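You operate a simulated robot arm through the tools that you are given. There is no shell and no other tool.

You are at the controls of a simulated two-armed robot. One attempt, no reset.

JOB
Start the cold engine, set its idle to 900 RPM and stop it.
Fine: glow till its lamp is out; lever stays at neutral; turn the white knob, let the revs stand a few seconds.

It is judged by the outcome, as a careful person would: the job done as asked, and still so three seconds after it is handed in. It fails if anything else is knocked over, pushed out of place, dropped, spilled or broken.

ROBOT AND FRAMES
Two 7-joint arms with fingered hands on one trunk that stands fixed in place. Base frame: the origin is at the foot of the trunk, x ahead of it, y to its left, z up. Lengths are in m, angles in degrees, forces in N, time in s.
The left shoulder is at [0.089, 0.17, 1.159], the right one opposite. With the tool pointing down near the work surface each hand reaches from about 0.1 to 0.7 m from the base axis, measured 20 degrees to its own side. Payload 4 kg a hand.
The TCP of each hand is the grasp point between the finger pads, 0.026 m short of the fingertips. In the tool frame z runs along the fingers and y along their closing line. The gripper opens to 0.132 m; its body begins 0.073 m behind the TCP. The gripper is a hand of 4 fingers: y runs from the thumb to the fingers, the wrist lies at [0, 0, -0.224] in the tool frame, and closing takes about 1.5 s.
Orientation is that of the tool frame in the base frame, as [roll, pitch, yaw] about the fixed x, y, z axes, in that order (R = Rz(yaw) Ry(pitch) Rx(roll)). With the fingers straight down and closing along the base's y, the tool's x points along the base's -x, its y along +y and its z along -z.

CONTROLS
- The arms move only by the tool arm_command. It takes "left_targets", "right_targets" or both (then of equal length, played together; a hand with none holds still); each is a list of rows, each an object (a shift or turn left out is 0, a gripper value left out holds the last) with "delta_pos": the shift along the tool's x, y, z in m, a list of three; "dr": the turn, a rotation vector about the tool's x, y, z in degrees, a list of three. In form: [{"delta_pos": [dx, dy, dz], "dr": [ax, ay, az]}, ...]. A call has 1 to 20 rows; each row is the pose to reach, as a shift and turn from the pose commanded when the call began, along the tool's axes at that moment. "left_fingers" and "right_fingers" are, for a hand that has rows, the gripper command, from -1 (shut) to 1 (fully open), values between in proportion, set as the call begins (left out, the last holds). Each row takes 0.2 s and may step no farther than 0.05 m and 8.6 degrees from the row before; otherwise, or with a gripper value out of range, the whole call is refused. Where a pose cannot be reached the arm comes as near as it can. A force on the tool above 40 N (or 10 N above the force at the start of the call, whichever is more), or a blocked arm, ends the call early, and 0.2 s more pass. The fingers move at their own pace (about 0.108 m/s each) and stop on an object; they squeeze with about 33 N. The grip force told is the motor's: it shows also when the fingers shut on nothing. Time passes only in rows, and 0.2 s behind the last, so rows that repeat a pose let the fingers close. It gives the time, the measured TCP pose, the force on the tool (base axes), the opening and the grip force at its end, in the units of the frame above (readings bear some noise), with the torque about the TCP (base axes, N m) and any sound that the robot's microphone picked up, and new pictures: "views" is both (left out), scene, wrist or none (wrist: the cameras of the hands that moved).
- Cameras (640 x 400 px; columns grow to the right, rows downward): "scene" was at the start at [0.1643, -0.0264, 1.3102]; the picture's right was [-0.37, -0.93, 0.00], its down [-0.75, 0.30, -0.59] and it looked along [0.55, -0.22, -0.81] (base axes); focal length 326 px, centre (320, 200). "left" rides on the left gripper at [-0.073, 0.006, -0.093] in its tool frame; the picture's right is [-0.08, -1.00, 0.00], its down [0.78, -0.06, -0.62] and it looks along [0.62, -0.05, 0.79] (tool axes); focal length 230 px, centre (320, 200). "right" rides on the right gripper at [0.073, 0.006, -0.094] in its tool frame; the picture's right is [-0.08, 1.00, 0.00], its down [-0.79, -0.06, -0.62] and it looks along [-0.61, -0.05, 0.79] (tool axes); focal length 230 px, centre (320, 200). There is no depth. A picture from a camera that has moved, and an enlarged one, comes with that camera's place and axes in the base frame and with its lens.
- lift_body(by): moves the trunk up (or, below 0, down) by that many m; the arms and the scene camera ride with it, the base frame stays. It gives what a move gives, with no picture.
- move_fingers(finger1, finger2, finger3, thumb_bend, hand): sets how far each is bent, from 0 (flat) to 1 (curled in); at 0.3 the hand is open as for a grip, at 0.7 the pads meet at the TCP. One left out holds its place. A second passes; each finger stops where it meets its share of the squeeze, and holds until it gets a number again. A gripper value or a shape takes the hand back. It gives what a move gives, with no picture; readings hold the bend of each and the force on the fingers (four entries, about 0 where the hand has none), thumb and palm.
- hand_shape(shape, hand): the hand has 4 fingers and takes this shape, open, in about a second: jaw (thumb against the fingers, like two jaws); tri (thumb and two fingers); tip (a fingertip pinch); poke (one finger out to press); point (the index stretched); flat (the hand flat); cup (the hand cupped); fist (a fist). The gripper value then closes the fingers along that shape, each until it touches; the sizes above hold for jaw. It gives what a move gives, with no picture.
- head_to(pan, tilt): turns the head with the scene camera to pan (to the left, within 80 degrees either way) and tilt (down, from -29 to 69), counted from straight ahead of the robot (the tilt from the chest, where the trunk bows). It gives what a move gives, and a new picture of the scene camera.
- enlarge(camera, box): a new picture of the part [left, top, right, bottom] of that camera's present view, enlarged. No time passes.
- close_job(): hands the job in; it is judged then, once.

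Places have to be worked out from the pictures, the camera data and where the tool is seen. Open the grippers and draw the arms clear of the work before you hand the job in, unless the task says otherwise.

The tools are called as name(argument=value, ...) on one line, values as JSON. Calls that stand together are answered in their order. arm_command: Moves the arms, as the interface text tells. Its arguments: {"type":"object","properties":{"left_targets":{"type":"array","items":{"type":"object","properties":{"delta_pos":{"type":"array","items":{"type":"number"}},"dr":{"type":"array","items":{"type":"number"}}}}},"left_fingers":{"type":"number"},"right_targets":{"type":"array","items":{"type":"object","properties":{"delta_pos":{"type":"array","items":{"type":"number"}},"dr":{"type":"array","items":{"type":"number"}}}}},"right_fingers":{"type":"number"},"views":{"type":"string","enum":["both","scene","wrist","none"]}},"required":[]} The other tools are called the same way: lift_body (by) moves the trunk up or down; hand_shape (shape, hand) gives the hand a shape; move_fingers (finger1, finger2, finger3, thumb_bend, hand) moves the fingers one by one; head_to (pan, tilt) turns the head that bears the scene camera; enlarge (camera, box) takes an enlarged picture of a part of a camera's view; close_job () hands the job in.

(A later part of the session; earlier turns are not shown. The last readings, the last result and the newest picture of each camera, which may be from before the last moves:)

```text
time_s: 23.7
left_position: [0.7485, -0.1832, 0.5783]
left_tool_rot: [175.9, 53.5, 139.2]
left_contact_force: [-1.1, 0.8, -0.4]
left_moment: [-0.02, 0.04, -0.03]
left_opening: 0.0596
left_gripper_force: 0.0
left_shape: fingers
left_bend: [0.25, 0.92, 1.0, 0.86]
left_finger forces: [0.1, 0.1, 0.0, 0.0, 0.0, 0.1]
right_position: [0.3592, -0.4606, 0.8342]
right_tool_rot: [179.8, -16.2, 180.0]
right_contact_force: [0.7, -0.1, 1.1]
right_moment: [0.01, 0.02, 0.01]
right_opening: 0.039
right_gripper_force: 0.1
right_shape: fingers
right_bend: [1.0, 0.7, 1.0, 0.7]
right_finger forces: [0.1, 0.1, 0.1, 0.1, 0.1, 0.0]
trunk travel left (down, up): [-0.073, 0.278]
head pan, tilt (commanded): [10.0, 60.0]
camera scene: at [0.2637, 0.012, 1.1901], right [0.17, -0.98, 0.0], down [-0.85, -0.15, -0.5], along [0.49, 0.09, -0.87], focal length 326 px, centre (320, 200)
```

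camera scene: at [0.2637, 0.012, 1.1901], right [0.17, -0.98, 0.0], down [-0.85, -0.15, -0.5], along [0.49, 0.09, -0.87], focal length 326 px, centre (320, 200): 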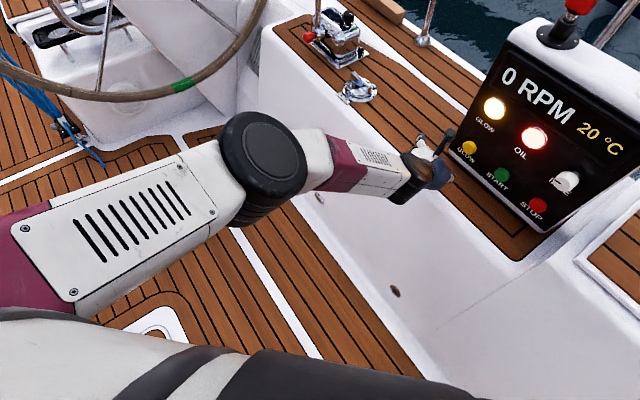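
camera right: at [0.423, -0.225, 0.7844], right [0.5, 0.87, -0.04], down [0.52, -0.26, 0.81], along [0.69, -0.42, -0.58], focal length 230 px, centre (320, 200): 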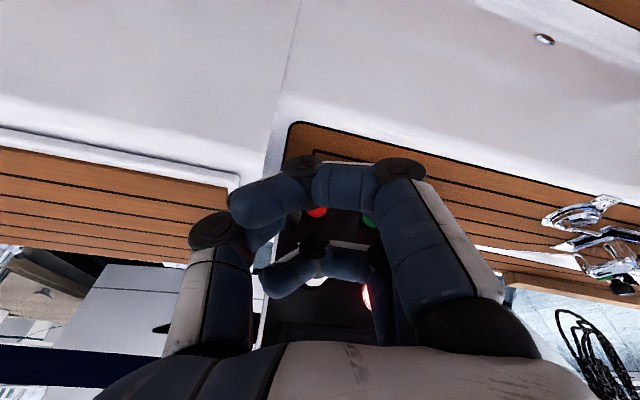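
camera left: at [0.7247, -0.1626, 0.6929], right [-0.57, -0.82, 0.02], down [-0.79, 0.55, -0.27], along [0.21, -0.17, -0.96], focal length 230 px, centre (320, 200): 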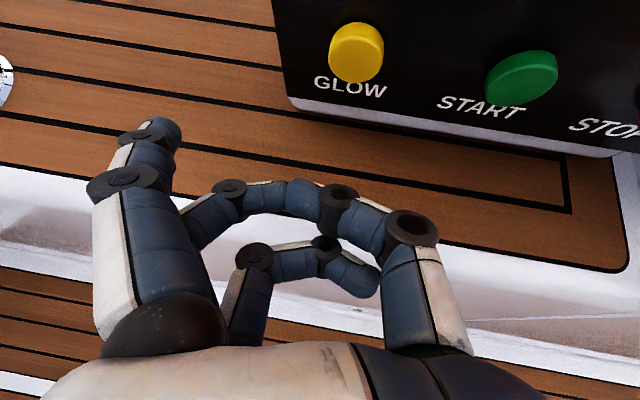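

The left arm is nearly straight here, so it was at the end of its reach. I retreat and raise the hand to a hover with the pointing direction restored. Then I'll lower the trunk the rest of the way to gain reach.

arm_command(left_targets=[{"delta_pos": [-0.0051, -0.0152, -0.0352], "dr": [1.3, -0.3, 0.35]}, {"delta_pos": [-0.0102, -0.0305, -0.0705], "dr": [2.6, -0.6, 0.7]}, {"delta_pos": [-0.0154, -0.0457, -0.1057], "dr": [3.9, -0.9, 1.05]}, {"delta_pos": [-0.0205, -0.061, -0.141], "dr": [5.2, -1.2, 1.4]}, {"delta_pos": [-0.0256, -0.0762, -0.1762], "dr": [6.47, -1.52, 1.73]}, {"delta_pos": [-0.0256, -0.0762, -0.1762], "dr": [6.47, -1.52, 1.73]}], views="scene")

```text
time_s: 25.1
left_position: [0.596, -0.1743, 0.7005]
left_tool_rot: [-179.8, 55.1, 135.9]
left_contact_force: [-0.4, -0.2, 0.5]
left_moment: [0.02, 0.0, 0.02]
left_opening: 0.0591
left_gripper_force: 0.2
left_shape: fingers
left_bend: [0.25, 0.92, 1.0, 0.86]
left_finger forces: [0.0, 0.0, 0.0, 0.0, 0.0, 0.0]
right_position: [0.3603, -0.4582, 0.8342]
right_tool_rot: [179.8, -16.3, 180.0]
right_contact_force: [0.6, 0.7, 0.5]
right_moment: [-0.01, 0.0, -0.01]
right_opening: 0.0389
right_gripper_force: 0.0
right_shape: fingers
right_bend: [1.0, 0.7, 1.0, 0.7]
right_finger forces: [0.1, 0.0, 0.0, 0.0, 0.0, 0.1]
trunk travel left (down, up): [-0.073, 0.278]
head pan, tilt (commanded): [10.0, 60.0]
camera scene: at [0.2639, 0.0121, 1.1899], right [0.17, -0.98, 0.0], down [-0.85, -0.15, -0.5], along [0.49, 0.09, -0.87], focal length 326 px, centre (320, 200)
```

scene: 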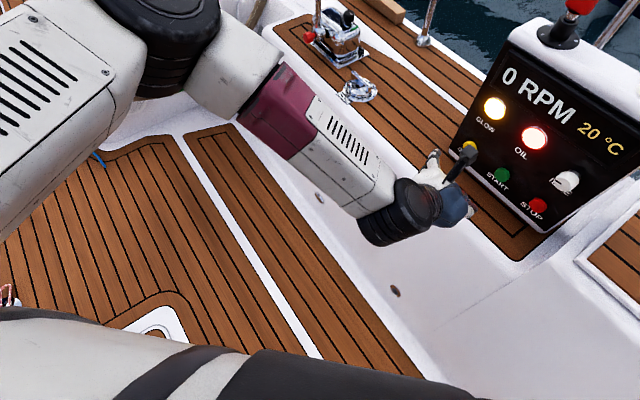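

The pose is restored at [0.596,-0.174,0.70]. I lower the trunk the remaining 0.07 m and face the head to the panel.

lift_body(by=-0.07)

head_to(pan=-20, tilt=45)

```text
time_s: 26.2
left_position: [0.5972, -0.1749, 0.6334]
left_tool_rot: [-179.9, 55.2, 135.7]
left_contact_force: [0.0, 0.8, -0.4]
left_moment: [-0.01, 0.04, 0.03]
left_opening: 0.0596
left_gripper_force: 0.1
left_shape: fingers
left_bend: [0.25, 0.92, 1.0, 0.86]
left_finger forces: [0.0, 0.0, 0.1, 0.1, 0.0, 0.0]
right_position: [0.3588, -0.4605, 0.751]
right_tool_rot: [-179.9, -21.5, 180.0]
right_contact_force: [-1.0, -0.1, 0.3]
right_moment: [0.03, -0.03, -0.01]
right_opening: 0.0392
right_gripper_force: 0.1
right_shape: fingers
right_bend: [1.0, 0.7, 1.0, 0.7]
right_finger forces: [0.1, 0.1, 0.1, 0.1, 0.1, 0.1]
trunk travel left (down, up): [-0.003, 0.348]
head pan, tilt (commanded): [10.0, 60.0]
```

```text
time_s: 27.1
left_position: [0.5971, -0.1733, 0.6315]
left_tool_rot: [-179.9, 55.1, 135.8]
left_contact_force: [-0.2, -0.1, -0.2]
left_moment: [0.01, -0.01, 0.0]
left_opening: 0.0594
left_gripper_force: 0.1
left_shape: fingers
left_bend: [0.25, 0.92, 1.0, 0.86]
left_finger forces: [0.0, 0.1, 0.0, 0.0, 0.0, 0.0]
right_position: [0.3568, -0.459, 0.75]
right_tool_rot: [179.9, -21.4, -179.9]
right_contact_force: [0.0, 0.0, -0.1]
right_moment: [0.01, -0.01, -0.05]
right_opening: 0.0389
right_gripper_force: 0.0
right_shape: fingers
right_bend: [1.0, 0.7, 1.0, 0.7]
right_finger forces: [0.0, 0.0, 0.0, 0.0, 0.0, 0.0]
trunk travel left (down, up): [-0.003, 0.348]
head pan, tilt (commanded): [-20.0, 45.0]
camera scene: at [0.3443, -0.0272, 1.1254], right [-0.34, -0.94, 0.0], down [-0.67, 0.24, -0.71], along [0.66, -0.24, -0.71], focal length 326 px, centre (320, 200)
```

scene: 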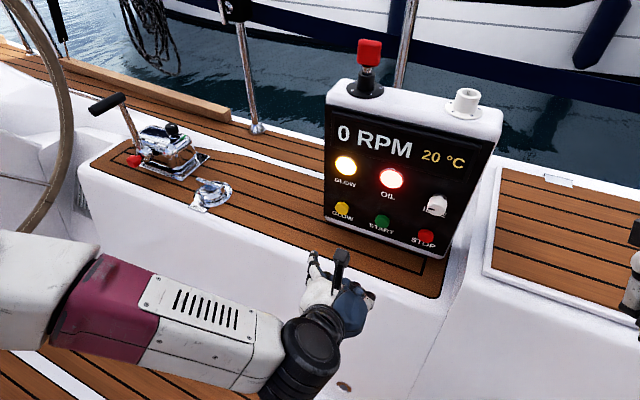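

The hand is now about 17 cm from GLOW and aligned sideways. I approach again to about 3 cm out.

arm_command(left_targets=[{"delta_pos": [-0.0095, 0, 0.0268]}, {"delta_pos": [-0.019, 0, 0.0536]}, {"delta_pos": [-0.0285, 0, 0.0804]}, {"delta_pos": [-0.038, 0, 0.1072]}, {"delta_pos": [-0.0475, 0.001, 0.134]}, {"delta_pos": [-0.0475, 0.001, 0.134]}], views="both")

enlarge(camera="scene", box=[290, 130, 470, 270])

```text
time_s: 28.5
left_position: [0.7053, -0.2614, 0.5951]
left_tool_rot: [179.8, 55.3, 136.4]
left_contact_force: [-0.1, -0.6, 0.7]
left_moment: [0.0, 0.02, 0.02]
left_opening: 0.0596
left_gripper_force: 0.0
left_shape: fingers
left_bend: [0.25, 0.92, 1.0, 0.86]
left_finger forces: [0.1, 0.0, 0.1, 0.0, 0.1, 0.0]
right_position: [0.3587, -0.461, 0.7489]
right_tool_rot: [-180.0, -21.6, 180.0]
right_contact_force: [0.4, 0.6, 0.1]
right_moment: [0.01, 0.01, -0.01]
right_opening: 0.0389
right_gripper_force: 0.1
right_shape: fingers
right_bend: [1.0, 0.7, 1.0, 0.7]
right_finger forces: [0.1, 0.0, 0.0, 0.0, 0.0, 0.0]
trunk travel left (down, up): [-0.003, 0.348]
head pan, tilt (commanded): [-20.0, 45.0]
camera scene: at [0.3442, -0.0275, 1.1254], right [-0.34, -0.94, 0.0], down [-0.66, 0.24, -0.71], along [0.66, -0.24, -0.71], focal length 326 px, centre (320, 200)
camera left: at [0.6828, -0.2333, 0.7094], right [-0.65, -0.75, 0.06], down [-0.73, 0.61, -0.29], along [0.18, -0.24, -0.95], focal length 230 px, centre (320, 200)
```

scene: 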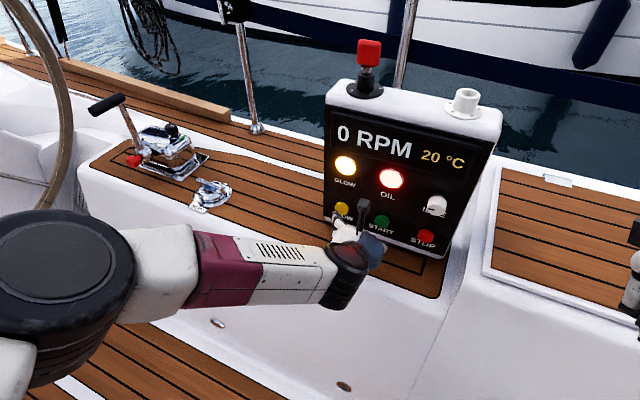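
left: 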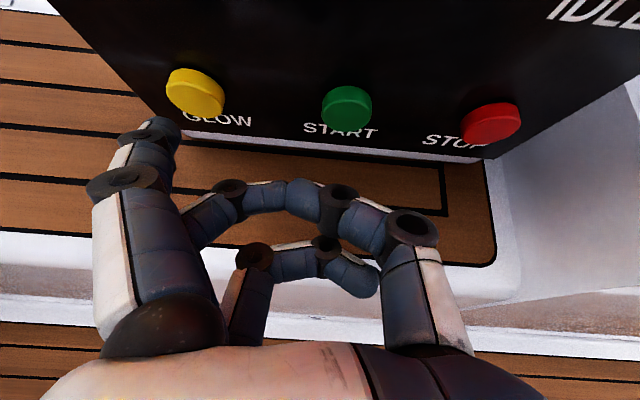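

```text
2.86 times, centred on (380, 200) of scene
camera zoom: at [0.3442, -0.0275, 1.1254], right [-0.34, -0.94, 0.0], down [-0.66, 0.24, -0.71], along [0.66, -0.24, -0.71], focal length 933 px, centre (149, 200)
```

zoom: 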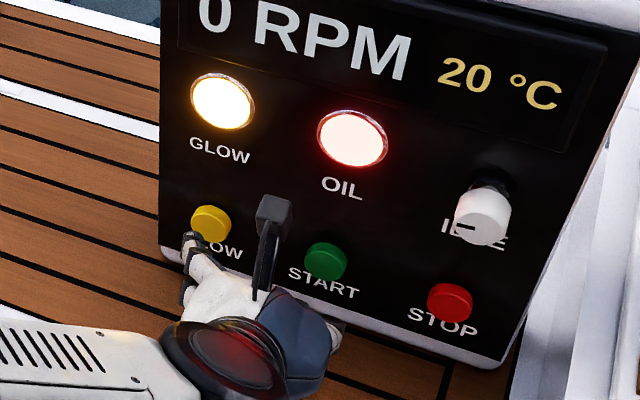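

The tip is about 2.8 cm from the GLOW button and 1 cm too far left. I shift it right and close in gently, watching the force.

arm_command(left_targets=[{"delta_pos": [-0.0043, -0.0095, 0.0061]}, {"delta_pos": [-0.0086, -0.0095, 0.0123]}, {"delta_pos": [-0.0115, -0.0095, 0.0164]}, {"delta_pos": [-0.0115, -0.0095, 0.0164]}], views="both")

enlarge(camera="left", box=[80, 40, 320, 190])

```text
time_s: 29.7
left_position: [0.752, -0.2385, 0.5922]
left_tool_rot: [178.6, 54.9, 139.6]
left_contact_force: [-1.0, 0.7, 1.2]
left_moment: [-0.02, -0.02, 0.02]
left_opening: 0.0594
left_gripper_force: 0.0
left_shape: fingers
left_bend: [0.25, 0.92, 1.0, 0.86]
left_finger forces: [0.0, 0.1, 0.0, 0.0, 0.1, 0.0]
right_position: [0.3566, -0.4609, 0.7491]
right_tool_rot: [-179.9, -21.5, 180.0]
right_contact_force: [0.2, -0.6, -0.1]
right_moment: [0.0, -0.01, 0.0]
right_opening: 0.0391
right_gripper_force: 0.0
right_shape: fingers
right_bend: [1.0, 0.7, 1.0, 0.7]
right_finger forces: [0.0, 0.0, 0.1, 0.0, 0.0, 0.0]
trunk travel left (down, up): [-0.003, 0.348]
head pan, tilt (commanded): [-20.0, 45.0]
stopped in row 4 (left hand): the arm was blocked; the commanded pose is now the measured one
camera scene: at [0.3444, -0.027, 1.1253], right [-0.34, -0.94, 0.0], down [-0.66, 0.24, -0.71], along [0.66, -0.24, -0.71], focal length 326 px, centre (320, 200)
camera left: at [0.7268, -0.2133, 0.7049], right [-0.6, -0.8, 0.05], down [-0.78, 0.56, -0.29], along [0.2, -0.21, -0.96], focal length 230 px, centre (320, 200)
```

scene: 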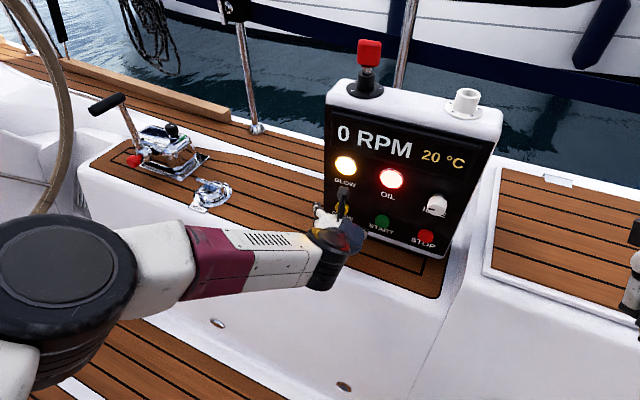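
left: 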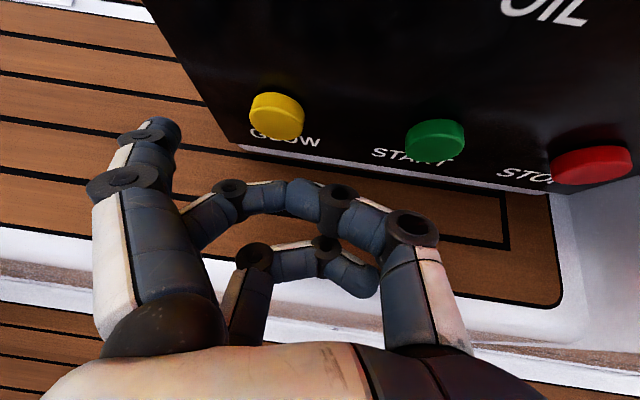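

```text
2.67 times, centred on (200, 115) of left
camera zoom: at [0.7268, -0.2133, 0.7049], right [-0.6, -0.8, 0.05], down [-0.78, 0.56, -0.29], along [0.2, -0.21, -0.96], focal length 614 px, centre (640, 427)
```

zoom: 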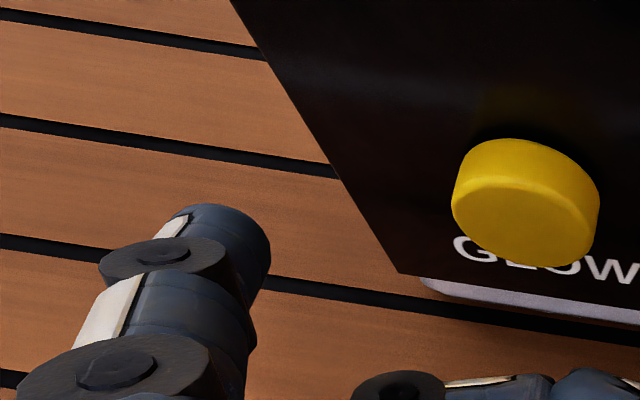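

The arm swung left again instead of following, without touching the panel, so something upstream at the shoulder or upper arm is blocking its inward motion. I look down at the upper arm to see.

head_to(pan=30, tilt=69)

```text
time_s: 30.9
left_position: [0.7515, -0.2406, 0.5917]
left_tool_rot: [178.6, 54.9, 139.5]
left_contact_force: [-0.1, 0.1, 0.8]
left_moment: [-0.01, 0.02, 0.01]
left_opening: 0.0594
left_gripper_force: 0.1
left_shape: fingers
left_bend: [0.25, 0.92, 1.0, 0.86]
left_finger forces: [0.0, 0.0, 0.1, 0.0, 0.1, 0.1]
right_position: [0.3577, -0.4596, 0.7501]
right_tool_rot: [179.9, -21.6, -179.9]
right_contact_force: [0.2, 0.3, -0.1]
right_moment: [-0.02, 0.0, 0.01]
right_opening: 0.0389
right_gripper_force: 0.1
right_shape: fingers
right_bend: [1.0, 0.7, 1.0, 0.7]
right_finger forces: [0.1, 0.0, 0.0, 0.0, 0.0, 0.0]
trunk travel left (down, up): [-0.003, 0.348]
head pan, tilt (commanded): [30.0, 68.8]
camera scene: at [0.3163, 0.0285, 1.0966], right [0.5, -0.87, 0.0], down [-0.81, -0.47, -0.36], along [0.31, 0.18, -0.93], focal length 326 px, centre (320, 200)
```

scene: 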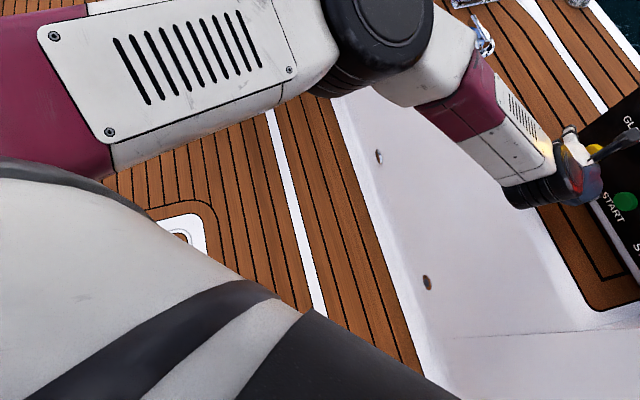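

The left upper arm is pressing against the robot's own round torso, so the left arm can't go further right. I back it out to serve as a camera for the display; the right arm will do the pressing.

arm_command(left_targets=[{"delta_pos": [0.0033, 0.0073, -0.0451], "dr": [1.09, -3.33, 0.77]}, {"delta_pos": [0.0066, 0.0146, -0.0902], "dr": [2.18, -6.67, 1.53]}, {"delta_pos": [0.0099, 0.022, -0.1353], "dr": [3.27, -10.0, 2.3]}, {"delta_pos": [0.0132, 0.0293, -0.1804], "dr": [4.36, -13.33, 3.07]}, {"delta_pos": [0.0164, 0.0366, -0.2254], "dr": [5.44, -16.67, 3.83]}, {"delta_pos": [0.0197, 0.0439, -0.2705], "dr": [6.53, -20.0, 4.6]}, {"delta_pos": [0.023, 0.0513, -0.3156], "dr": [7.62, -23.33, 5.37]}, {"delta_pos": [0.0263, 0.0586, -0.3607], "dr": [8.71, -26.67, 6.13]}, {"delta_pos": [0.0296, 0.0659, -0.4058], "dr": [9.8, -30.0, 6.9]}], views="wrist")

head_to(pan=-20, tilt=45)

```text
time_s: 32.9
left_position: [0.539, 0.0235, 0.7831]
left_tool_rot: [143.8, 83.6, 92.7]
left_contact_force: [0.0, -0.5, 0.4]
left_moment: [-0.01, 0.01, -0.01]
left_opening: 0.0592
left_gripper_force: 0.0
left_shape: fingers
left_bend: [0.25, 0.92, 1.0, 0.86]
left_finger forces: [0.1, 0.0, 0.1, 0.0, 0.0, 0.1]
left hand out of reach, approached as far as the arm can: row 9
right_position: [0.3571, -0.4609, 0.7497]
right_tool_rot: [179.9, -21.5, -179.9]
right_contact_force: [0.4, -0.1, 0.0]
right_moment: [0.04, 0.04, -0.02]
right_opening: 0.0391
right_gripper_force: 0.0
right_shape: fingers
right_bend: [1.0, 0.7, 1.0, 0.7]
right_finger forces: [0.0, 0.0, 0.1, 0.0, 0.0, 0.0]
trunk travel left (down, up): [-0.003, 0.348]
head pan, tilt (commanded): [30.0, 68.8]
camera left: at [0.485, 0.0915, 0.8653], right [-0.78, -0.63, 0.01], down [-0.44, 0.53, -0.73], along [0.45, -0.57, -0.69], focal length 230 px, centre (320, 200)
```

left: 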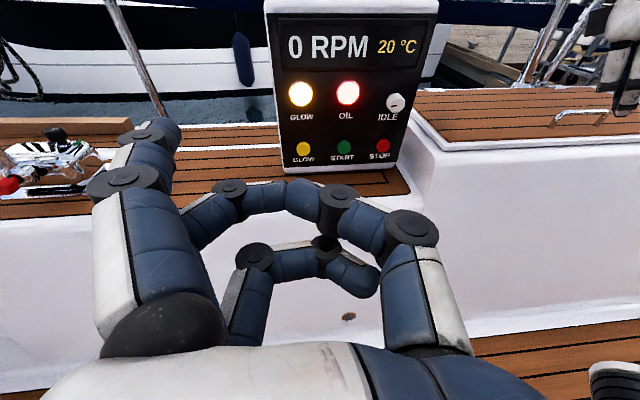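

```text
time_s: 34.1
left_position: [0.539, 0.0246, 0.7827]
left_tool_rot: [144.4, 83.4, 93.3]
left_contact_force: [0.6, 0.5, 1.2]
left_moment: [0.0, 0.0, 0.0]
left_opening: 0.0597
left_gripper_force: 0.1
left_shape: fingers
left_bend: [0.25, 0.92, 1.0, 0.86]
left_finger forces: [0.0, 0.0, 0.1, 0.0, 0.1, 0.0]
right_position: [0.3578, -0.4596, 0.7487]
right_tool_rot: [180.0, -21.5, 179.9]
right_contact_force: [0.1, 0.4, 0.6]
right_moment: [0.03, 0.05, 0.0]
right_opening: 0.0388
right_gripper_force: 0.0
right_shape: fingers
right_bend: [1.0, 0.7, 1.0, 0.7]
right_finger forces: [0.0, 0.0, 0.0, 0.1, 0.0, 0.0]
trunk travel left (down, up): [-0.003, 0.348]
head pan, tilt (commanded): [-20.0, 45.0]
camera scene: at [0.3443, -0.0272, 1.1254], right [-0.34, -0.94, 0.0], down [-0.67, 0.24, -0.71], along [0.66, -0.24, -0.71], focal length 326 px, centre (320, 200)
```

scene: 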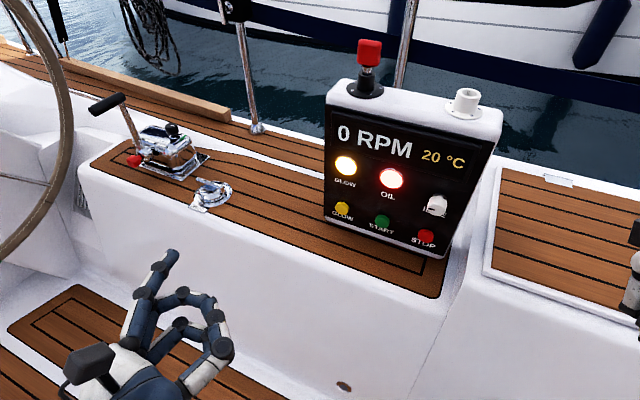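

The left wrist camera now gives a clear frontal view of the display, lamps, knob and buttons. I move the left hand further left so the right arm has room, and shape the right hand with its upper finger (finger 3) as the pointer.

arm_command(left_targets=[{"delta_pos": [-0.0019, 0.0317, -0.029]}, {"delta_pos": [-0.0038, 0.0635, -0.058]}, {"delta_pos": [-0.0057, 0.0952, -0.087]}, {"delta_pos": [-0.0057, 0.0952, -0.087]}], views="wrist")

move_fingers(hand="right", finger1=1, finger2=1, finger3=0.25, thumb_bend=0.9)

enlarge(camera="right", box=[0, 0, 640, 400])

```text
time_s: 35.1
left_position: [0.5582, 0.1506, 0.8024]
left_tool_rot: [145.0, 83.4, 94.0]
left_contact_force: [-0.4, 0.1, -0.3]
left_moment: [0.01, 0.01, 0.0]
left_opening: 0.0595
left_gripper_force: 0.1
left_shape: fingers
left_bend: [0.25, 0.92, 1.0, 0.86]
left_finger forces: [0.0, 0.1, 0.0, 0.1, 0.0, 0.1]
left hand out of reach, approached as far as the arm can: row 1
right_position: [0.3582, -0.4596, 0.7492]
right_tool_rot: [-180.0, -21.5, -180.0]
right_contact_force: [-0.7, 0.9, -0.9]
right_moment: [-0.01, 0.01, 0.02]
right_opening: 0.039
right_gripper_force: 0.1
right_shape: fingers
right_bend: [1.0, 0.7, 1.0, 0.7]
right_finger forces: [0.0, 0.0, 0.0, 0.0, 0.0, 0.0]
trunk travel left (down, up): [-0.003, 0.348]
head pan, tilt (commanded): [-20.0, 45.0]
camera left: at [0.5035, 0.2178, 0.884], right [-0.77, -0.63, 0.01], down [-0.44, 0.53, -0.73], along [0.45, -0.57, -0.69], focal length 230 px, centre (320, 200)
```

left: 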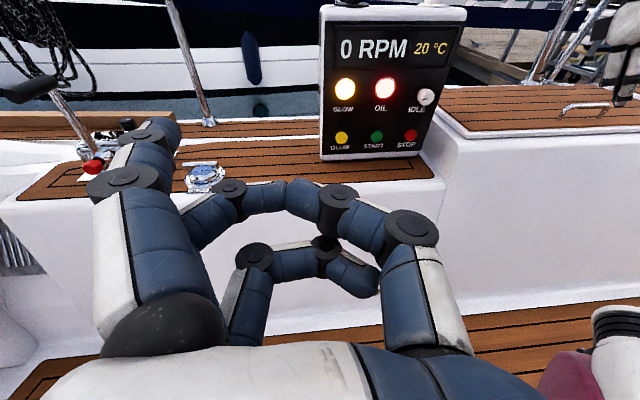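

```text
time_s: 36.1
left_position: [0.5582, 0.1496, 0.8021]
left_tool_rot: [144.9, 83.4, 93.9]
left_contact_force: [0.1, 0.2, 0.2]
left_moment: [-0.01, -0.01, 0.01]
left_opening: 0.0593
left_gripper_force: 0.1
left_shape: fingers
left_bend: [0.25, 0.92, 1.0, 0.86]
left_finger forces: [0.0, 0.0, 0.1, 0.1, 0.1, 0.1]
right_position: [0.3582, -0.4604, 0.7482]
right_tool_rot: [-180.0, -21.5, -180.0]
right_contact_force: [0.2, -0.2, 0.3]
right_moment: [0.01, 0.0, 0.0]
right_opening: 0.0354
right_gripper_force: 0.2
right_shape: fingers
right_bend: [1.0, 0.91, 0.25, 0.85]
right_finger forces: [0.0, 0.1, 0.1, 0.1, 0.1, 0.0]
trunk travel left (down, up): [-0.003, 0.348]
head pan, tilt (commanded): [-20.0, 45.0]
```

```text
1.00 times, centred on (320, 200) of right (not enlarged: the box is as wide or as high as the picture)
camera zoom: at [0.3244, -0.4553, 0.8626], right [0.07, 1.0, -0.03], down [0.96, -0.06, 0.29], along [0.28, -0.05, -0.96], focal length 230 px, centre (320, 200)
```

zoom: 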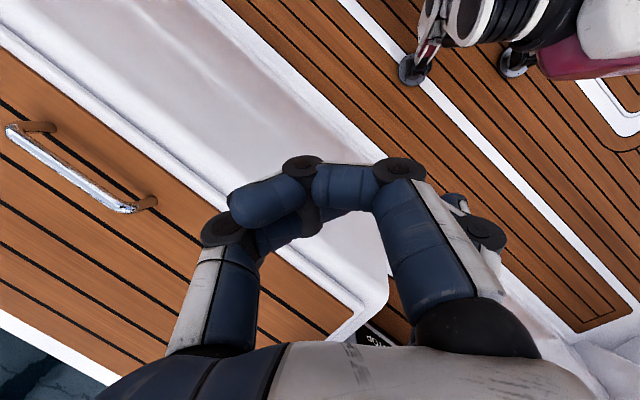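

The right pointer finger is formed. I bring the right arm halfway toward the panel, turning it to point at the face, and check.

arm_command(right_targets=[{"delta_pos": [-0.0249, 0.0251, 0.0008], "dr": [1.24, -6.59, 4.11]}, {"delta_pos": [-0.0499, 0.0502, 0.0016], "dr": [2.47, -13.17, 8.22]}, {"delta_pos": [-0.0748, 0.0753, 0.0025], "dr": [3.71, -19.76, 12.34]}, {"delta_pos": [-0.0997, 0.1004, 0.0033], "dr": [4.95, -26.35, 16.45]}, {"delta_pos": [-0.1247, 0.1255, 0.0041], "dr": [6.18, -32.93, 20.56]}, {"delta_pos": [-0.1496, 0.1505, 0.0049], "dr": [7.42, -39.52, 24.67]}], views="both")

enlarge(camera="left", box=[0, 0, 640, 400])

```text
time_s: 37.5
left_position: [0.5578, 0.1507, 0.8016]
left_tool_rot: [144.8, 83.4, 93.9]
left_contact_force: [0.7, 1.1, 0.3]
left_moment: [0.03, -0.02, 0.0]
left_opening: 0.0594
left_gripper_force: 0.0
left_shape: fingers
left_bend: [0.25, 0.92, 1.0, 0.86]
left_finger forces: [0.0, 0.0, 0.0, 0.0, 0.1, 0.1]
right_position: [0.446, -0.3489, 0.6942]
right_tool_rot: [-174.8, 1.9, 153.9]
right_contact_force: [-0.1, -0.7, -0.2]
right_moment: [-0.01, -0.03, 0.0]
right_opening: 0.0354
right_gripper_force: 0.0
right_shape: fingers
right_bend: [1.0, 0.91, 0.25, 0.86]
right_finger forces: [0.1, 0.0, 0.1, 0.1, 0.1, 0.1]
right hand out of reach, approached as far as the arm can: row 1, 2, 3, 4, 5, 6
trunk travel left (down, up): [-0.003, 0.348]
head pan, tilt (commanded): [-20.0, 45.0]
camera scene: at [0.3442, -0.0273, 1.1254], right [-0.34, -0.94, 0.0], down [-0.66, 0.24, -0.71], along [0.66, -0.24, -0.71], focal length 326 px, centre (320, 200)
camera right: at [0.3847, -0.3039, 0.7836], right [0.51, 0.86, -0.09], down [0.68, -0.34, 0.64], along [0.52, -0.39, -0.76], focal length 230 px, centre (320, 200)
```

scene: 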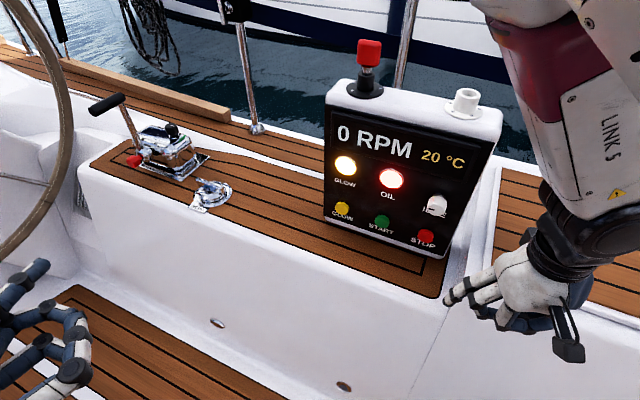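
right: 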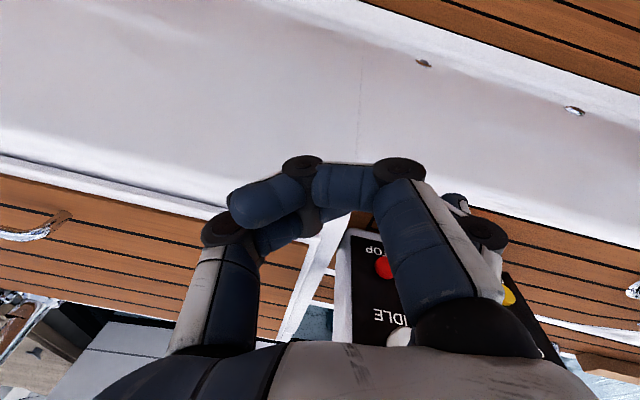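

```text
1.00 times, centred on (320, 200) of left (not enlarged: the box is as wide or as high as the picture)
camera zoom: at [0.5037, 0.2172, 0.8842], right [-0.77, -0.63, 0.01], down [-0.44, 0.53, -0.73], along [0.45, -0.57, -0.69], focal length 230 px, centre (320, 200)
```

zoom: 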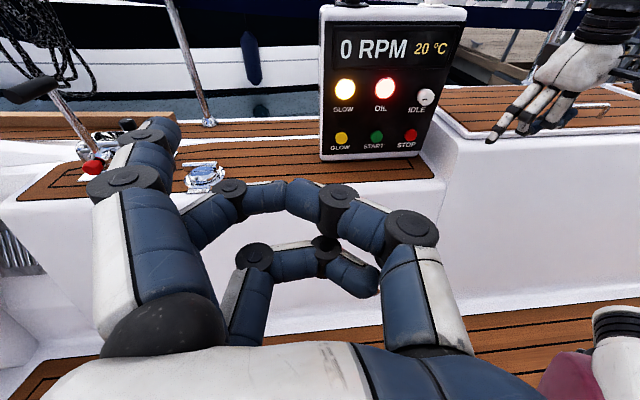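

The right arm was close to its folded limit but is following the path, and the left camera still sees the whole panel. I continue the right hand to a hover about 12 cm before GLOW.

arm_command(right_targets=[{"delta_pos": [-0.0145, 0.031, 0.008], "dr": [0.57, -7.4, 2.66]}, {"delta_pos": [-0.0289, 0.062, 0.016], "dr": [1.15, -14.8, 5.32]}, {"delta_pos": [-0.0434, 0.093, 0.024], "dr": [1.72, -22.2, 7.98]}, {"delta_pos": [-0.0578, 0.1241, 0.032], "dr": [2.3, -29.6, 10.64]}, {"delta_pos": [-0.0723, 0.1551, 0.04], "dr": [2.87, -37.0, 13.3]}, {"delta_pos": [-0.0867, 0.1861, 0.048], "dr": [3.45, -44.4, 15.96]}, {"delta_pos": [-0.1012, 0.2171, 0.056], "dr": [4.02, -51.8, 18.62]}, {"delta_pos": [-0.1012, 0.2171, 0.056], "dr": [4.02, -51.8, 18.62]}], views="both")

enlarge(camera="left", box=[0, 0, 640, 400])

```text
time_s: 39.2
left_position: [0.5547, 0.1511, 0.8045]
left_tool_rot: [141.2, 83.4, 90.2]
left_contact_force: [-0.2, -0.3, 0.6]
left_moment: [-0.01, 0.05, 0.0]
left_opening: 0.0593
left_gripper_force: 0.0
left_shape: fingers
left_bend: [0.25, 0.92, 1.0, 0.86]
left_finger forces: [0.0, 0.0, 0.0, 0.0, 0.1, 0.0]
right_position: [0.6596, -0.3627, 0.7032]
right_tool_rot: [-177.0, 28.7, 139.5]
right_contact_force: [-22.9, 22.7, 26.2]
right_moment: [-0.13, 0.23, 0.97]
right_opening: 0.0365
right_gripper_force: 23.4
right_shape: fingers
right_bend: [1.0, 0.99, 0.2, 0.87]
right_finger forces: [0.1, 0.0, 11.2, 0.1, 35.2, 0.0]
right hand out of reach, approached as far as the arm can: row 1, 2, 3, 4, 5, 6, 7, 8
trunk travel left (down, up): [-0.003, 0.348]
head pan, tilt (commanded): [-20.0, 45.0]
stopped in row 8 (right hand): the force on the tool passed its limit at 136 N (the readings are from after the stop); the commanded pose is now the measured one
camera scene: at [0.3392, -0.0251, 1.128], right [-0.34, -0.94, 0.0], down [-0.66, 0.24, -0.71], along [0.67, -0.24, -0.7], focal length 326 px, centre (320, 200)
camera right: at [0.5843, -0.2853, 0.7489], right [0.72, 0.7, -0.01], down [0.28, -0.28, 0.92], along [0.64, -0.66, -0.39], focal length 230 px, centre (320, 200)
```

scene: 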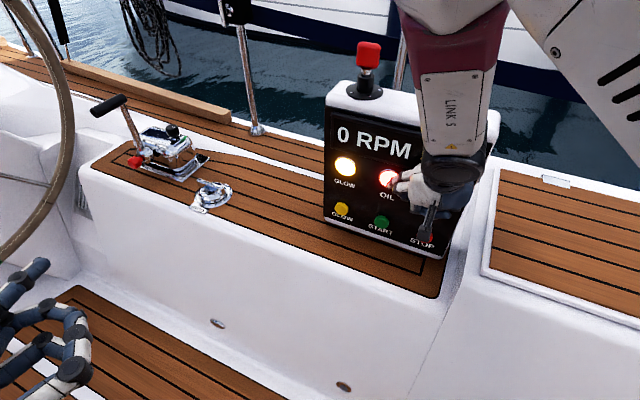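
right: 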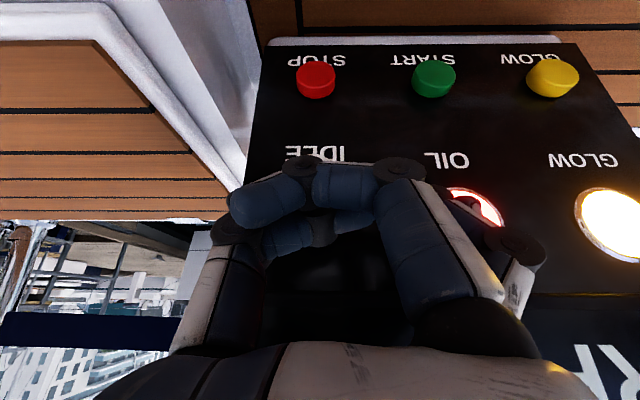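

```text
1.00 times, centred on (320, 200) of left (not enlarged: the box is as wide or as high as the picture)
camera zoom: at [0.5002, 0.2185, 0.8877], right [-0.77, -0.63, 0.01], down [-0.44, 0.53, -0.73], along [0.46, -0.57, -0.68], focal length 230 px, centre (320, 200)
```

zoom: 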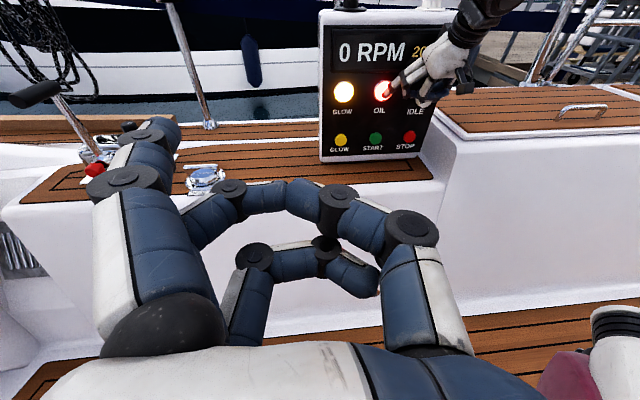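

The right arm couldn't fold enough with the trunk this low, so it came in off course and bumped the panel near the OIL lamp. I back it straight out from the panel in small steps right away.

arm_command(right_targets=[{"delta_pos": [0.0151, 0.0004, -0.014]}, {"delta_pos": [0.0302, 0.0009, -0.028]}], views="both")

enlarge(camera="left", box=[280, 0, 520, 180])

```text
time_s: 39.8
left_position: [0.5587, 0.15, 0.8019]
left_tool_rot: [144.8, 83.4, 93.9]
left_contact_force: [-1.1, -0.1, -0.6]
left_moment: [0.0, 0.01, -0.02]
left_opening: 0.0594
left_gripper_force: 0.0
left_shape: fingers
left_bend: [0.25, 0.92, 1.0, 0.86]
left_finger forces: [0.0, 0.0, 0.0, 0.2, 0.0, 0.0]
right_position: [0.6282, -0.3543, 0.6977]
right_tool_rot: [-178.5, 25.9, 135.0]
right_contact_force: [-0.2, -0.7, 0.1]
right_moment: [0.01, 0.04, 0.01]
right_opening: 0.036
right_gripper_force: 0.2
right_shape: fingers
right_bend: [1.0, 0.96, 0.25, 0.89]
right_finger forces: [0.1, 0.1, 0.0, 0.0, 0.0, 0.1]
right hand out of reach, approached as far as the arm can: row 2
trunk travel left (down, up): [-0.003, 0.348]
head pan, tilt (commanded): [-20.0, 45.0]
camera scene: at [0.3442, -0.0273, 1.1253], right [-0.34, -0.94, 0.0], down [-0.66, 0.24, -0.71], along [0.66, -0.24, -0.71], focal length 326 px, centre (320, 200)
camera right: at [0.5583, -0.2741, 0.7486], right [0.76, 0.65, 0.01], down [0.28, -0.34, 0.9], along [0.59, -0.68, -0.44], focal length 230 px, centre (320, 200)
```

scene: 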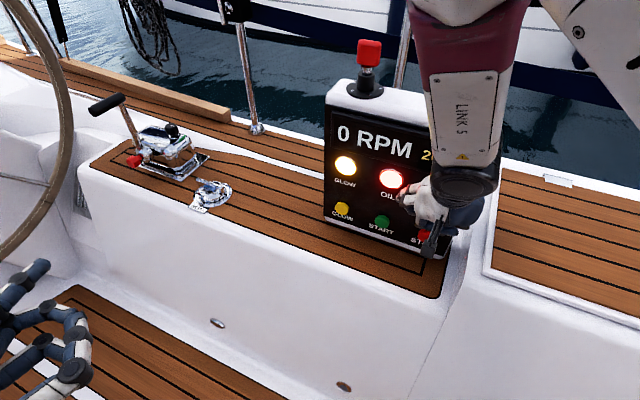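
right: 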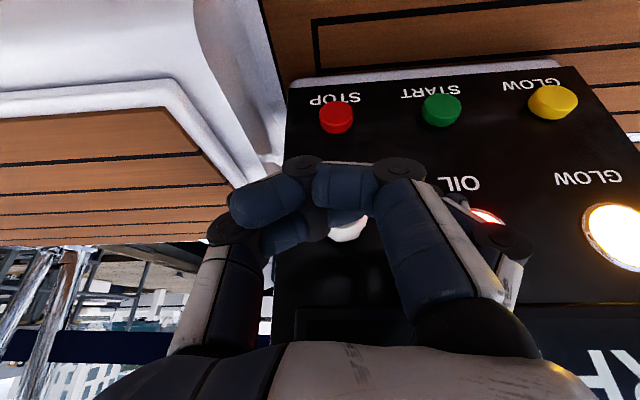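

```text
2.22 times, centred on (400, 90) of left
camera zoom: at [0.5037, 0.217, 0.884], right [-0.77, -0.63, 0.01], down [-0.44, 0.53, -0.73], along [0.45, -0.57, -0.69], focal length 511 px, centre (142, 444)
```

zoom: 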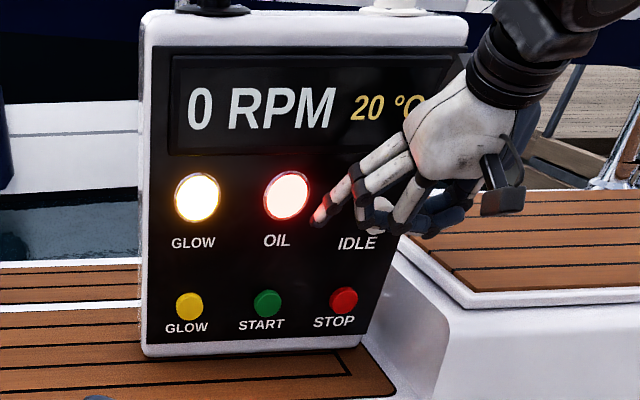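

The hand is off the panel with zero force, and the panel looks undisturbed. I continue to back away toward the robot along the way it came.

arm_command(right_targets=[{"delta_pos": [0.0211, -0.0289, -0.0206]}, {"delta_pos": [0.0422, -0.0577, -0.0412]}, {"delta_pos": [0.0633, -0.0866, -0.0618]}], views="scene")

```text
time_s: 40.6
left_position: [0.5581, 0.151, 0.8028]
left_tool_rot: [144.6, 83.4, 93.7]
left_contact_force: [0.1, 0.2, 0.2]
left_moment: [0.05, -0.03, -0.01]
left_opening: 0.0591
left_gripper_force: 0.1
left_shape: fingers
left_bend: [0.25, 0.92, 1.0, 0.86]
left_finger forces: [0.0, 0.0, 0.1, 0.1, 0.1, 0.0]
right_position: [0.5744, -0.3949, 0.7191]
right_tool_rot: [-179.4, 24.8, 134.6]
right_contact_force: [-0.5, 0.8, -0.6]
right_moment: [-0.03, -0.01, 0.01]
right_opening: 0.036
right_gripper_force: 0.0
right_shape: fingers
right_bend: [1.0, 0.96, 0.25, 0.89]
right_finger forces: [0.0, 0.0, 0.1, 0.0, 0.0, 0.0]
right hand out of reach, approached as far as the arm can: row 1, 2, 3
trunk travel left (down, up): [-0.003, 0.348]
head pan, tilt (commanded): [-20.0, 45.0]
camera scene: at [0.3443, -0.027, 1.1254], right [-0.34, -0.94, 0.0], down [-0.66, 0.24, -0.71], along [0.66, -0.24, -0.71], focal length 326 px, centre (320, 200)
```

scene: 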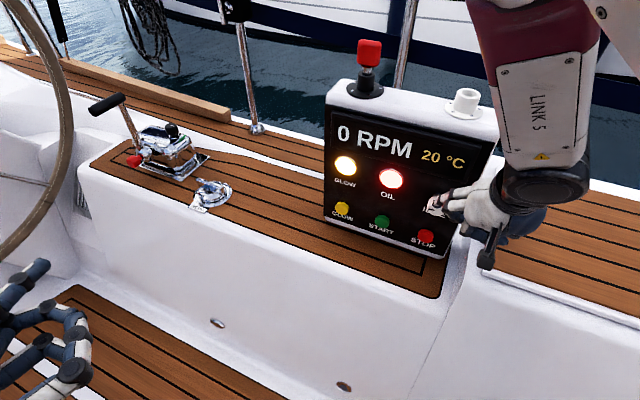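

The hand is free of the panel at [0.574,-0.395,0.719]. I raise the trunk 0.09 m so the right arm isn't folded too tightly.

lift_body(by=0.09)

head_to(pan=-24, tilt=47)

enlarge(camera="left", box=[0, 0, 640, 400])

```text
time_s: 41.9
left_position: [0.5589, 0.1497, 0.8901]
left_tool_rot: [145.7, 83.3, 94.9]
left_contact_force: [-0.3, -0.1, -0.8]
left_moment: [0.01, 0.0, 0.01]
left_opening: 0.0594
left_gripper_force: 0.1
left_shape: fingers
left_bend: [0.25, 0.92, 1.0, 0.86]
left_finger forces: [0.1, 0.0, 0.0, 0.0, 0.0, 0.1]
right_position: [0.5754, -0.3995, 0.8087]
right_tool_rot: [-179.4, 27.1, 135.1]
right_contact_force: [0.3, 1.0, 0.5]
right_moment: [-0.04, 0.01, -0.02]
right_opening: 0.036
right_gripper_force: 0.1
right_shape: fingers
right_bend: [1.0, 0.96, 0.25, 0.89]
right_finger forces: [0.0, 0.1, 0.0, 0.1, 0.1, 0.0]
trunk travel left (down, up): [-0.093, 0.258]
head pan, tilt (commanded): [-20.0, 45.0]
```

```text
time_s: 42.5
left_position: [0.5589, 0.1501, 0.892]
left_tool_rot: [144.6, 83.4, 93.4]
left_contact_force: [0.7, 0.2, 0.0]
left_moment: [-0.02, 0.02, 0.0]
left_opening: 0.0594
left_gripper_force: 0.1
left_shape: fingers
left_bend: [0.25, 0.92, 1.0, 0.86]
left_finger forces: [0.0, 0.0, 0.0, 0.0, 0.0, 0.1]
right_position: [0.5729, -0.4025, 0.8081]
right_tool_rot: [-179.0, 27.0, 135.0]
right_contact_force: [-0.5, -0.4, 0.1]
right_moment: [0.01, -0.01, -0.01]
right_opening: 0.0358
right_gripper_force: 0.1
right_shape: fingers
right_bend: [1.0, 0.96, 0.25, 0.89]
right_finger forces: [0.0, 0.0, 0.0, 0.0, 0.0, 0.1]
trunk travel left (down, up): [-0.093, 0.258]
head pan, tilt (commanded): [-24.0, 47.0]
camera scene: at [0.2486, -0.0319, 1.2308], right [-0.41, -0.91, 0.0], down [-0.67, 0.3, -0.68], along [0.62, -0.28, -0.73], focal length 326 px, centre (320, 200)
```

scene: 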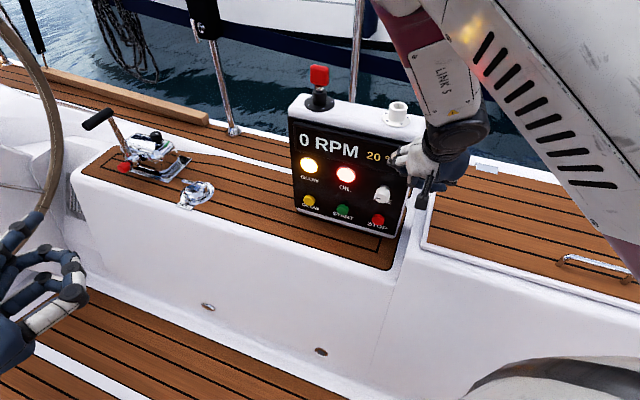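

```text
1.00 times, centred on (320, 200) of left (not enlarged: the box is as wide or as high as the picture)
camera zoom: at [0.5037, 0.217, 0.9742], right [-0.77, -0.63, 0.01], down [-0.44, 0.53, -0.73], along [0.45, -0.57, -0.69], focal length 230 px, centre (320, 200)
```

zoom: 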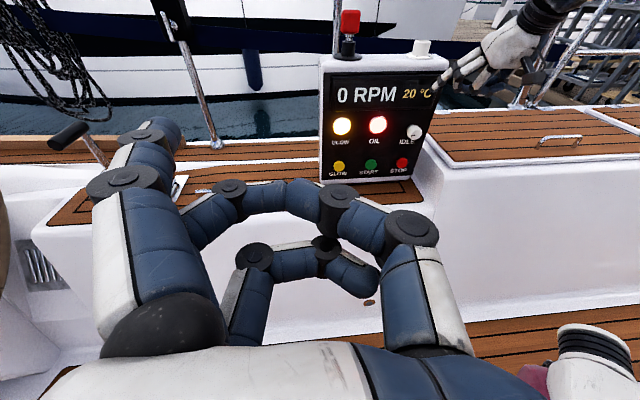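

The trunk is up and both views are good. I back the right hand 5 cm out from the panel, then begin curving it down toward the hover in front of GLOW, checking halfway.

arm_command(right_targets=[{"delta_pos": [0.0224, -0.0006, -0.0114]}, {"delta_pos": [0.0447, -0.0011, -0.0228]}, {"delta_pos": [0.0663, 0.0262, -0.0011], "dr": [-0.34, -5.6, -0.12]}, {"delta_pos": [0.0879, 0.0535, 0.0207], "dr": [-0.68, -11.2, -0.24]}], views="scene")

```text
time_s: 43.6
left_position: [0.557, 0.1498, 0.8928]
left_tool_rot: [143.8, 83.4, 92.8]
left_contact_force: [0.1, -0.5, 0.4]
left_moment: [-0.03, -0.02, 0.01]
left_opening: 0.0593
left_gripper_force: 0.0
left_shape: fingers
left_bend: [0.25, 0.92, 1.0, 0.86]
left_finger forces: [0.1, 0.0, 0.0, 0.0, 0.0, 0.0]
right_position: [0.6143, -0.3953, 0.8004]
right_tool_rot: [-179.3, 32.1, 134.9]
right_contact_force: [-10.3, 9.5, 3.0]
right_moment: [0.07, -0.2, 1.32]
right_opening: 0.0362
right_gripper_force: 7.2
right_shape: fingers
right_bend: [1.0, 0.96, 0.17, 0.89]
right_finger forces: [0.0, 0.1, 13.8, 0.0, 0.0, 0.1]
right hand out of reach, approached as far as the arm can: row 2, 3, 4
trunk travel left (down, up): [-0.093, 0.258]
head pan, tilt (commanded): [-24.0, 47.0]
stopped in row 4 (right hand): the force on the tool passed its limit at 44 N (the readings are from after the stop); the commanded pose is now the measured one
camera scene: at [0.2475, -0.0315, 1.2311], right [-0.41, -0.91, 0.0], down [-0.67, 0.3, -0.68], along [0.62, -0.28, -0.73], focal length 326 px, centre (320, 200)
```

scene: 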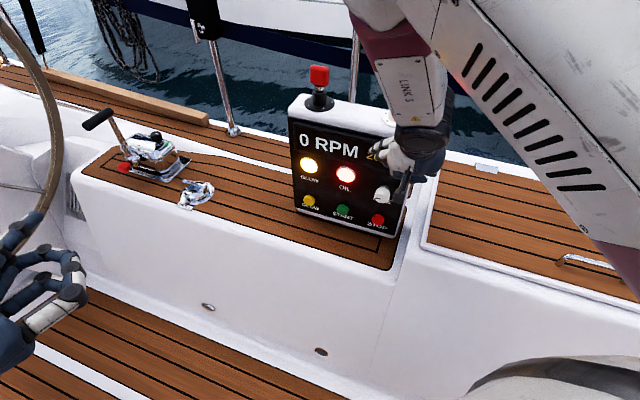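

Again the right arm ran out of reach in this palm-out attitude and drifted onto the display, though only lightly. This attitude is near the wrist limits. I withdraw the right hand to its easy tool-down pose, away from the panel.

arm_command(right_targets=[{"delta_pos": [0.0107, -0.0223, -0.0148], "dr": [-1.9, 4.31, -6.3]}, {"delta_pos": [0.0214, -0.0447, -0.0296], "dr": [-3.79, 8.61, -12.59]}, {"delta_pos": [0.0321, -0.067, -0.0444], "dr": [-5.69, 12.92, -18.89]}, {"delta_pos": [0.0429, -0.0893, -0.0593], "dr": [-7.58, 17.23, -25.19]}, {"delta_pos": [0.0536, -0.1116, -0.0741], "dr": [-9.48, 21.54, -31.49]}, {"delta_pos": [0.0643, -0.134, -0.0889], "dr": [-11.37, 25.84, -37.78]}, {"delta_pos": [0.075, -0.1563, -0.1037], "dr": [-13.27, 30.15, -44.08]}, {"delta_pos": [0.075, -0.1563, -0.1037], "dr": [-13.27, 30.15, -44.08]}], views="scene")

enlarge(camera="left", box=[0, 0, 640, 400])

```text
time_s: 45.4
left_position: [0.5581, 0.1492, 0.8919]
left_tool_rot: [144.8, 83.4, 93.8]
left_contact_force: [0.8, 0.8, 0.8]
left_moment: [-0.02, 0.0, 0.03]
left_opening: 0.0596
left_gripper_force: 0.1
left_shape: fingers
left_bend: [0.25, 0.92, 1.0, 0.86]
left_finger forces: [0.0, 0.0, 0.0, 0.0, 0.0, 0.0]
right_position: [0.4219, -0.4188, 0.8495]
right_tool_rot: [-179.8, 0.3, -179.9]
right_contact_force: [0.1, 0.1, -0.3]
right_moment: [0.02, 0.02, 0.0]
right_opening: 0.036
right_gripper_force: 0.0
right_shape: fingers
right_bend: [1.0, 0.96, 0.25, 0.89]
right_finger forces: [0.0, 0.0, 0.0, 0.0, 0.0, 0.1]
trunk travel left (down, up): [-0.093, 0.258]
head pan, tilt (commanded): [-24.0, 47.0]
camera scene: at [0.2487, -0.0323, 1.2306], right [-0.41, -0.91, 0.0], down [-0.67, 0.3, -0.68], along [0.62, -0.28, -0.73], focal length 326 px, centre (320, 200)
```

scene: 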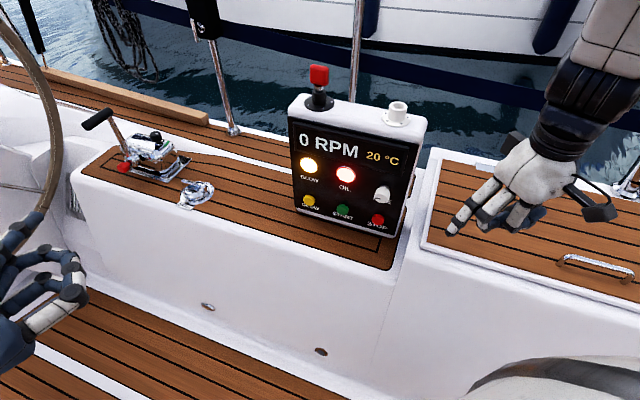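

```text
1.00 times, centred on (320, 200) of left (not enlarged: the box is as wide or as high as the picture)
camera zoom: at [0.5038, 0.2166, 0.974], right [-0.77, -0.63, 0.01], down [-0.44, 0.53, -0.73], along [0.45, -0.57, -0.69], focal length 230 px, centre (320, 200)
```

zoom: 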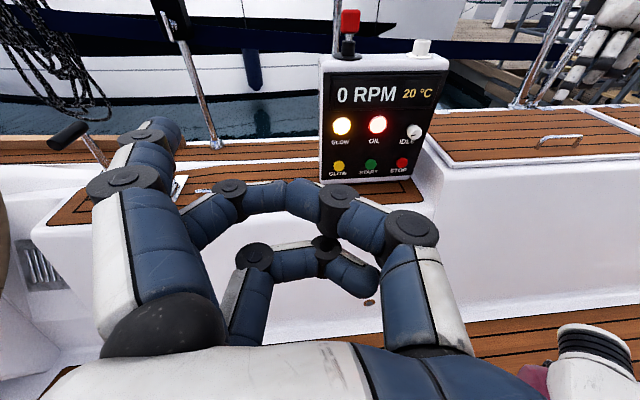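

The right hand is safely at [0.42,-0.42,0.85] and the panel is undisturbed. I turn the hand about its own axis toward a thumb-inward attitude, to find its natural wrist range.

arm_command(right_targets=[{"dr": [0, 0, 8.5]}, {"dr": [0, 0, 17]}, {"dr": [0, 0, 25.5]}, {"dr": [0, 0, 34]}, {"dr": [0, 0, 42.5]}, {"dr": [0, 0, 51]}, {"dr": [0, 0, 59.5]}, {"dr": [0, 0, 68]}, {"dr": [0, 0, 76.5]}, {"dr": [0, 0, 85]}, {"dr": [0, 0, 85]}], views="scene")

```text
time_s: 47.8
left_position: [0.5587, 0.1486, 0.8925]
left_tool_rot: [144.7, 83.5, 93.6]
left_contact_force: [0.3, -0.8, -0.1]
left_moment: [-0.02, 0.01, 0.01]
left_opening: 0.0593
left_gripper_force: 0.1
left_shape: fingers
left_bend: [0.25, 0.92, 1.0, 0.86]
left_finger forces: [0.0, 0.0, 0.1, 0.0, 0.0, 0.0]
right_position: [0.4231, -0.4181, 0.8503]
right_tool_rot: [179.8, 0.4, 95.0]
right_contact_force: [0.3, 1.0, 0.1]
right_moment: [-0.02, 0.02, 0.02]
right_opening: 0.0359
right_gripper_force: 0.0
right_shape: fingers
right_bend: [1.0, 0.96, 0.25, 0.89]
right_finger forces: [0.0, 0.0, 0.1, 0.0, 0.0, 0.1]
trunk travel left (down, up): [-0.093, 0.258]
head pan, tilt (commanded): [-24.0, 47.0]
camera scene: at [0.2486, -0.0319, 1.2307], right [-0.41, -0.91, 0.0], down [-0.67, 0.3, -0.68], along [0.62, -0.28, -0.73], focal length 326 px, centre (320, 200)
```

scene: 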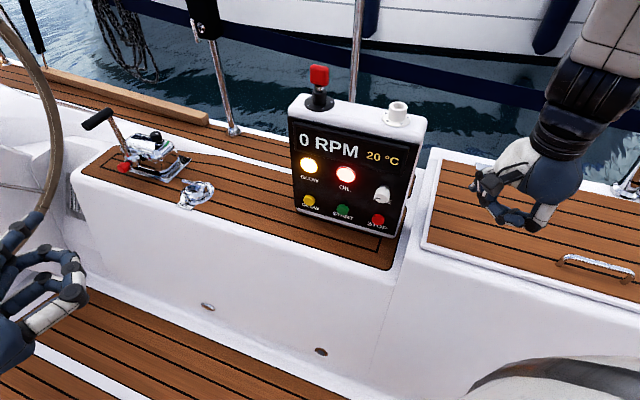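

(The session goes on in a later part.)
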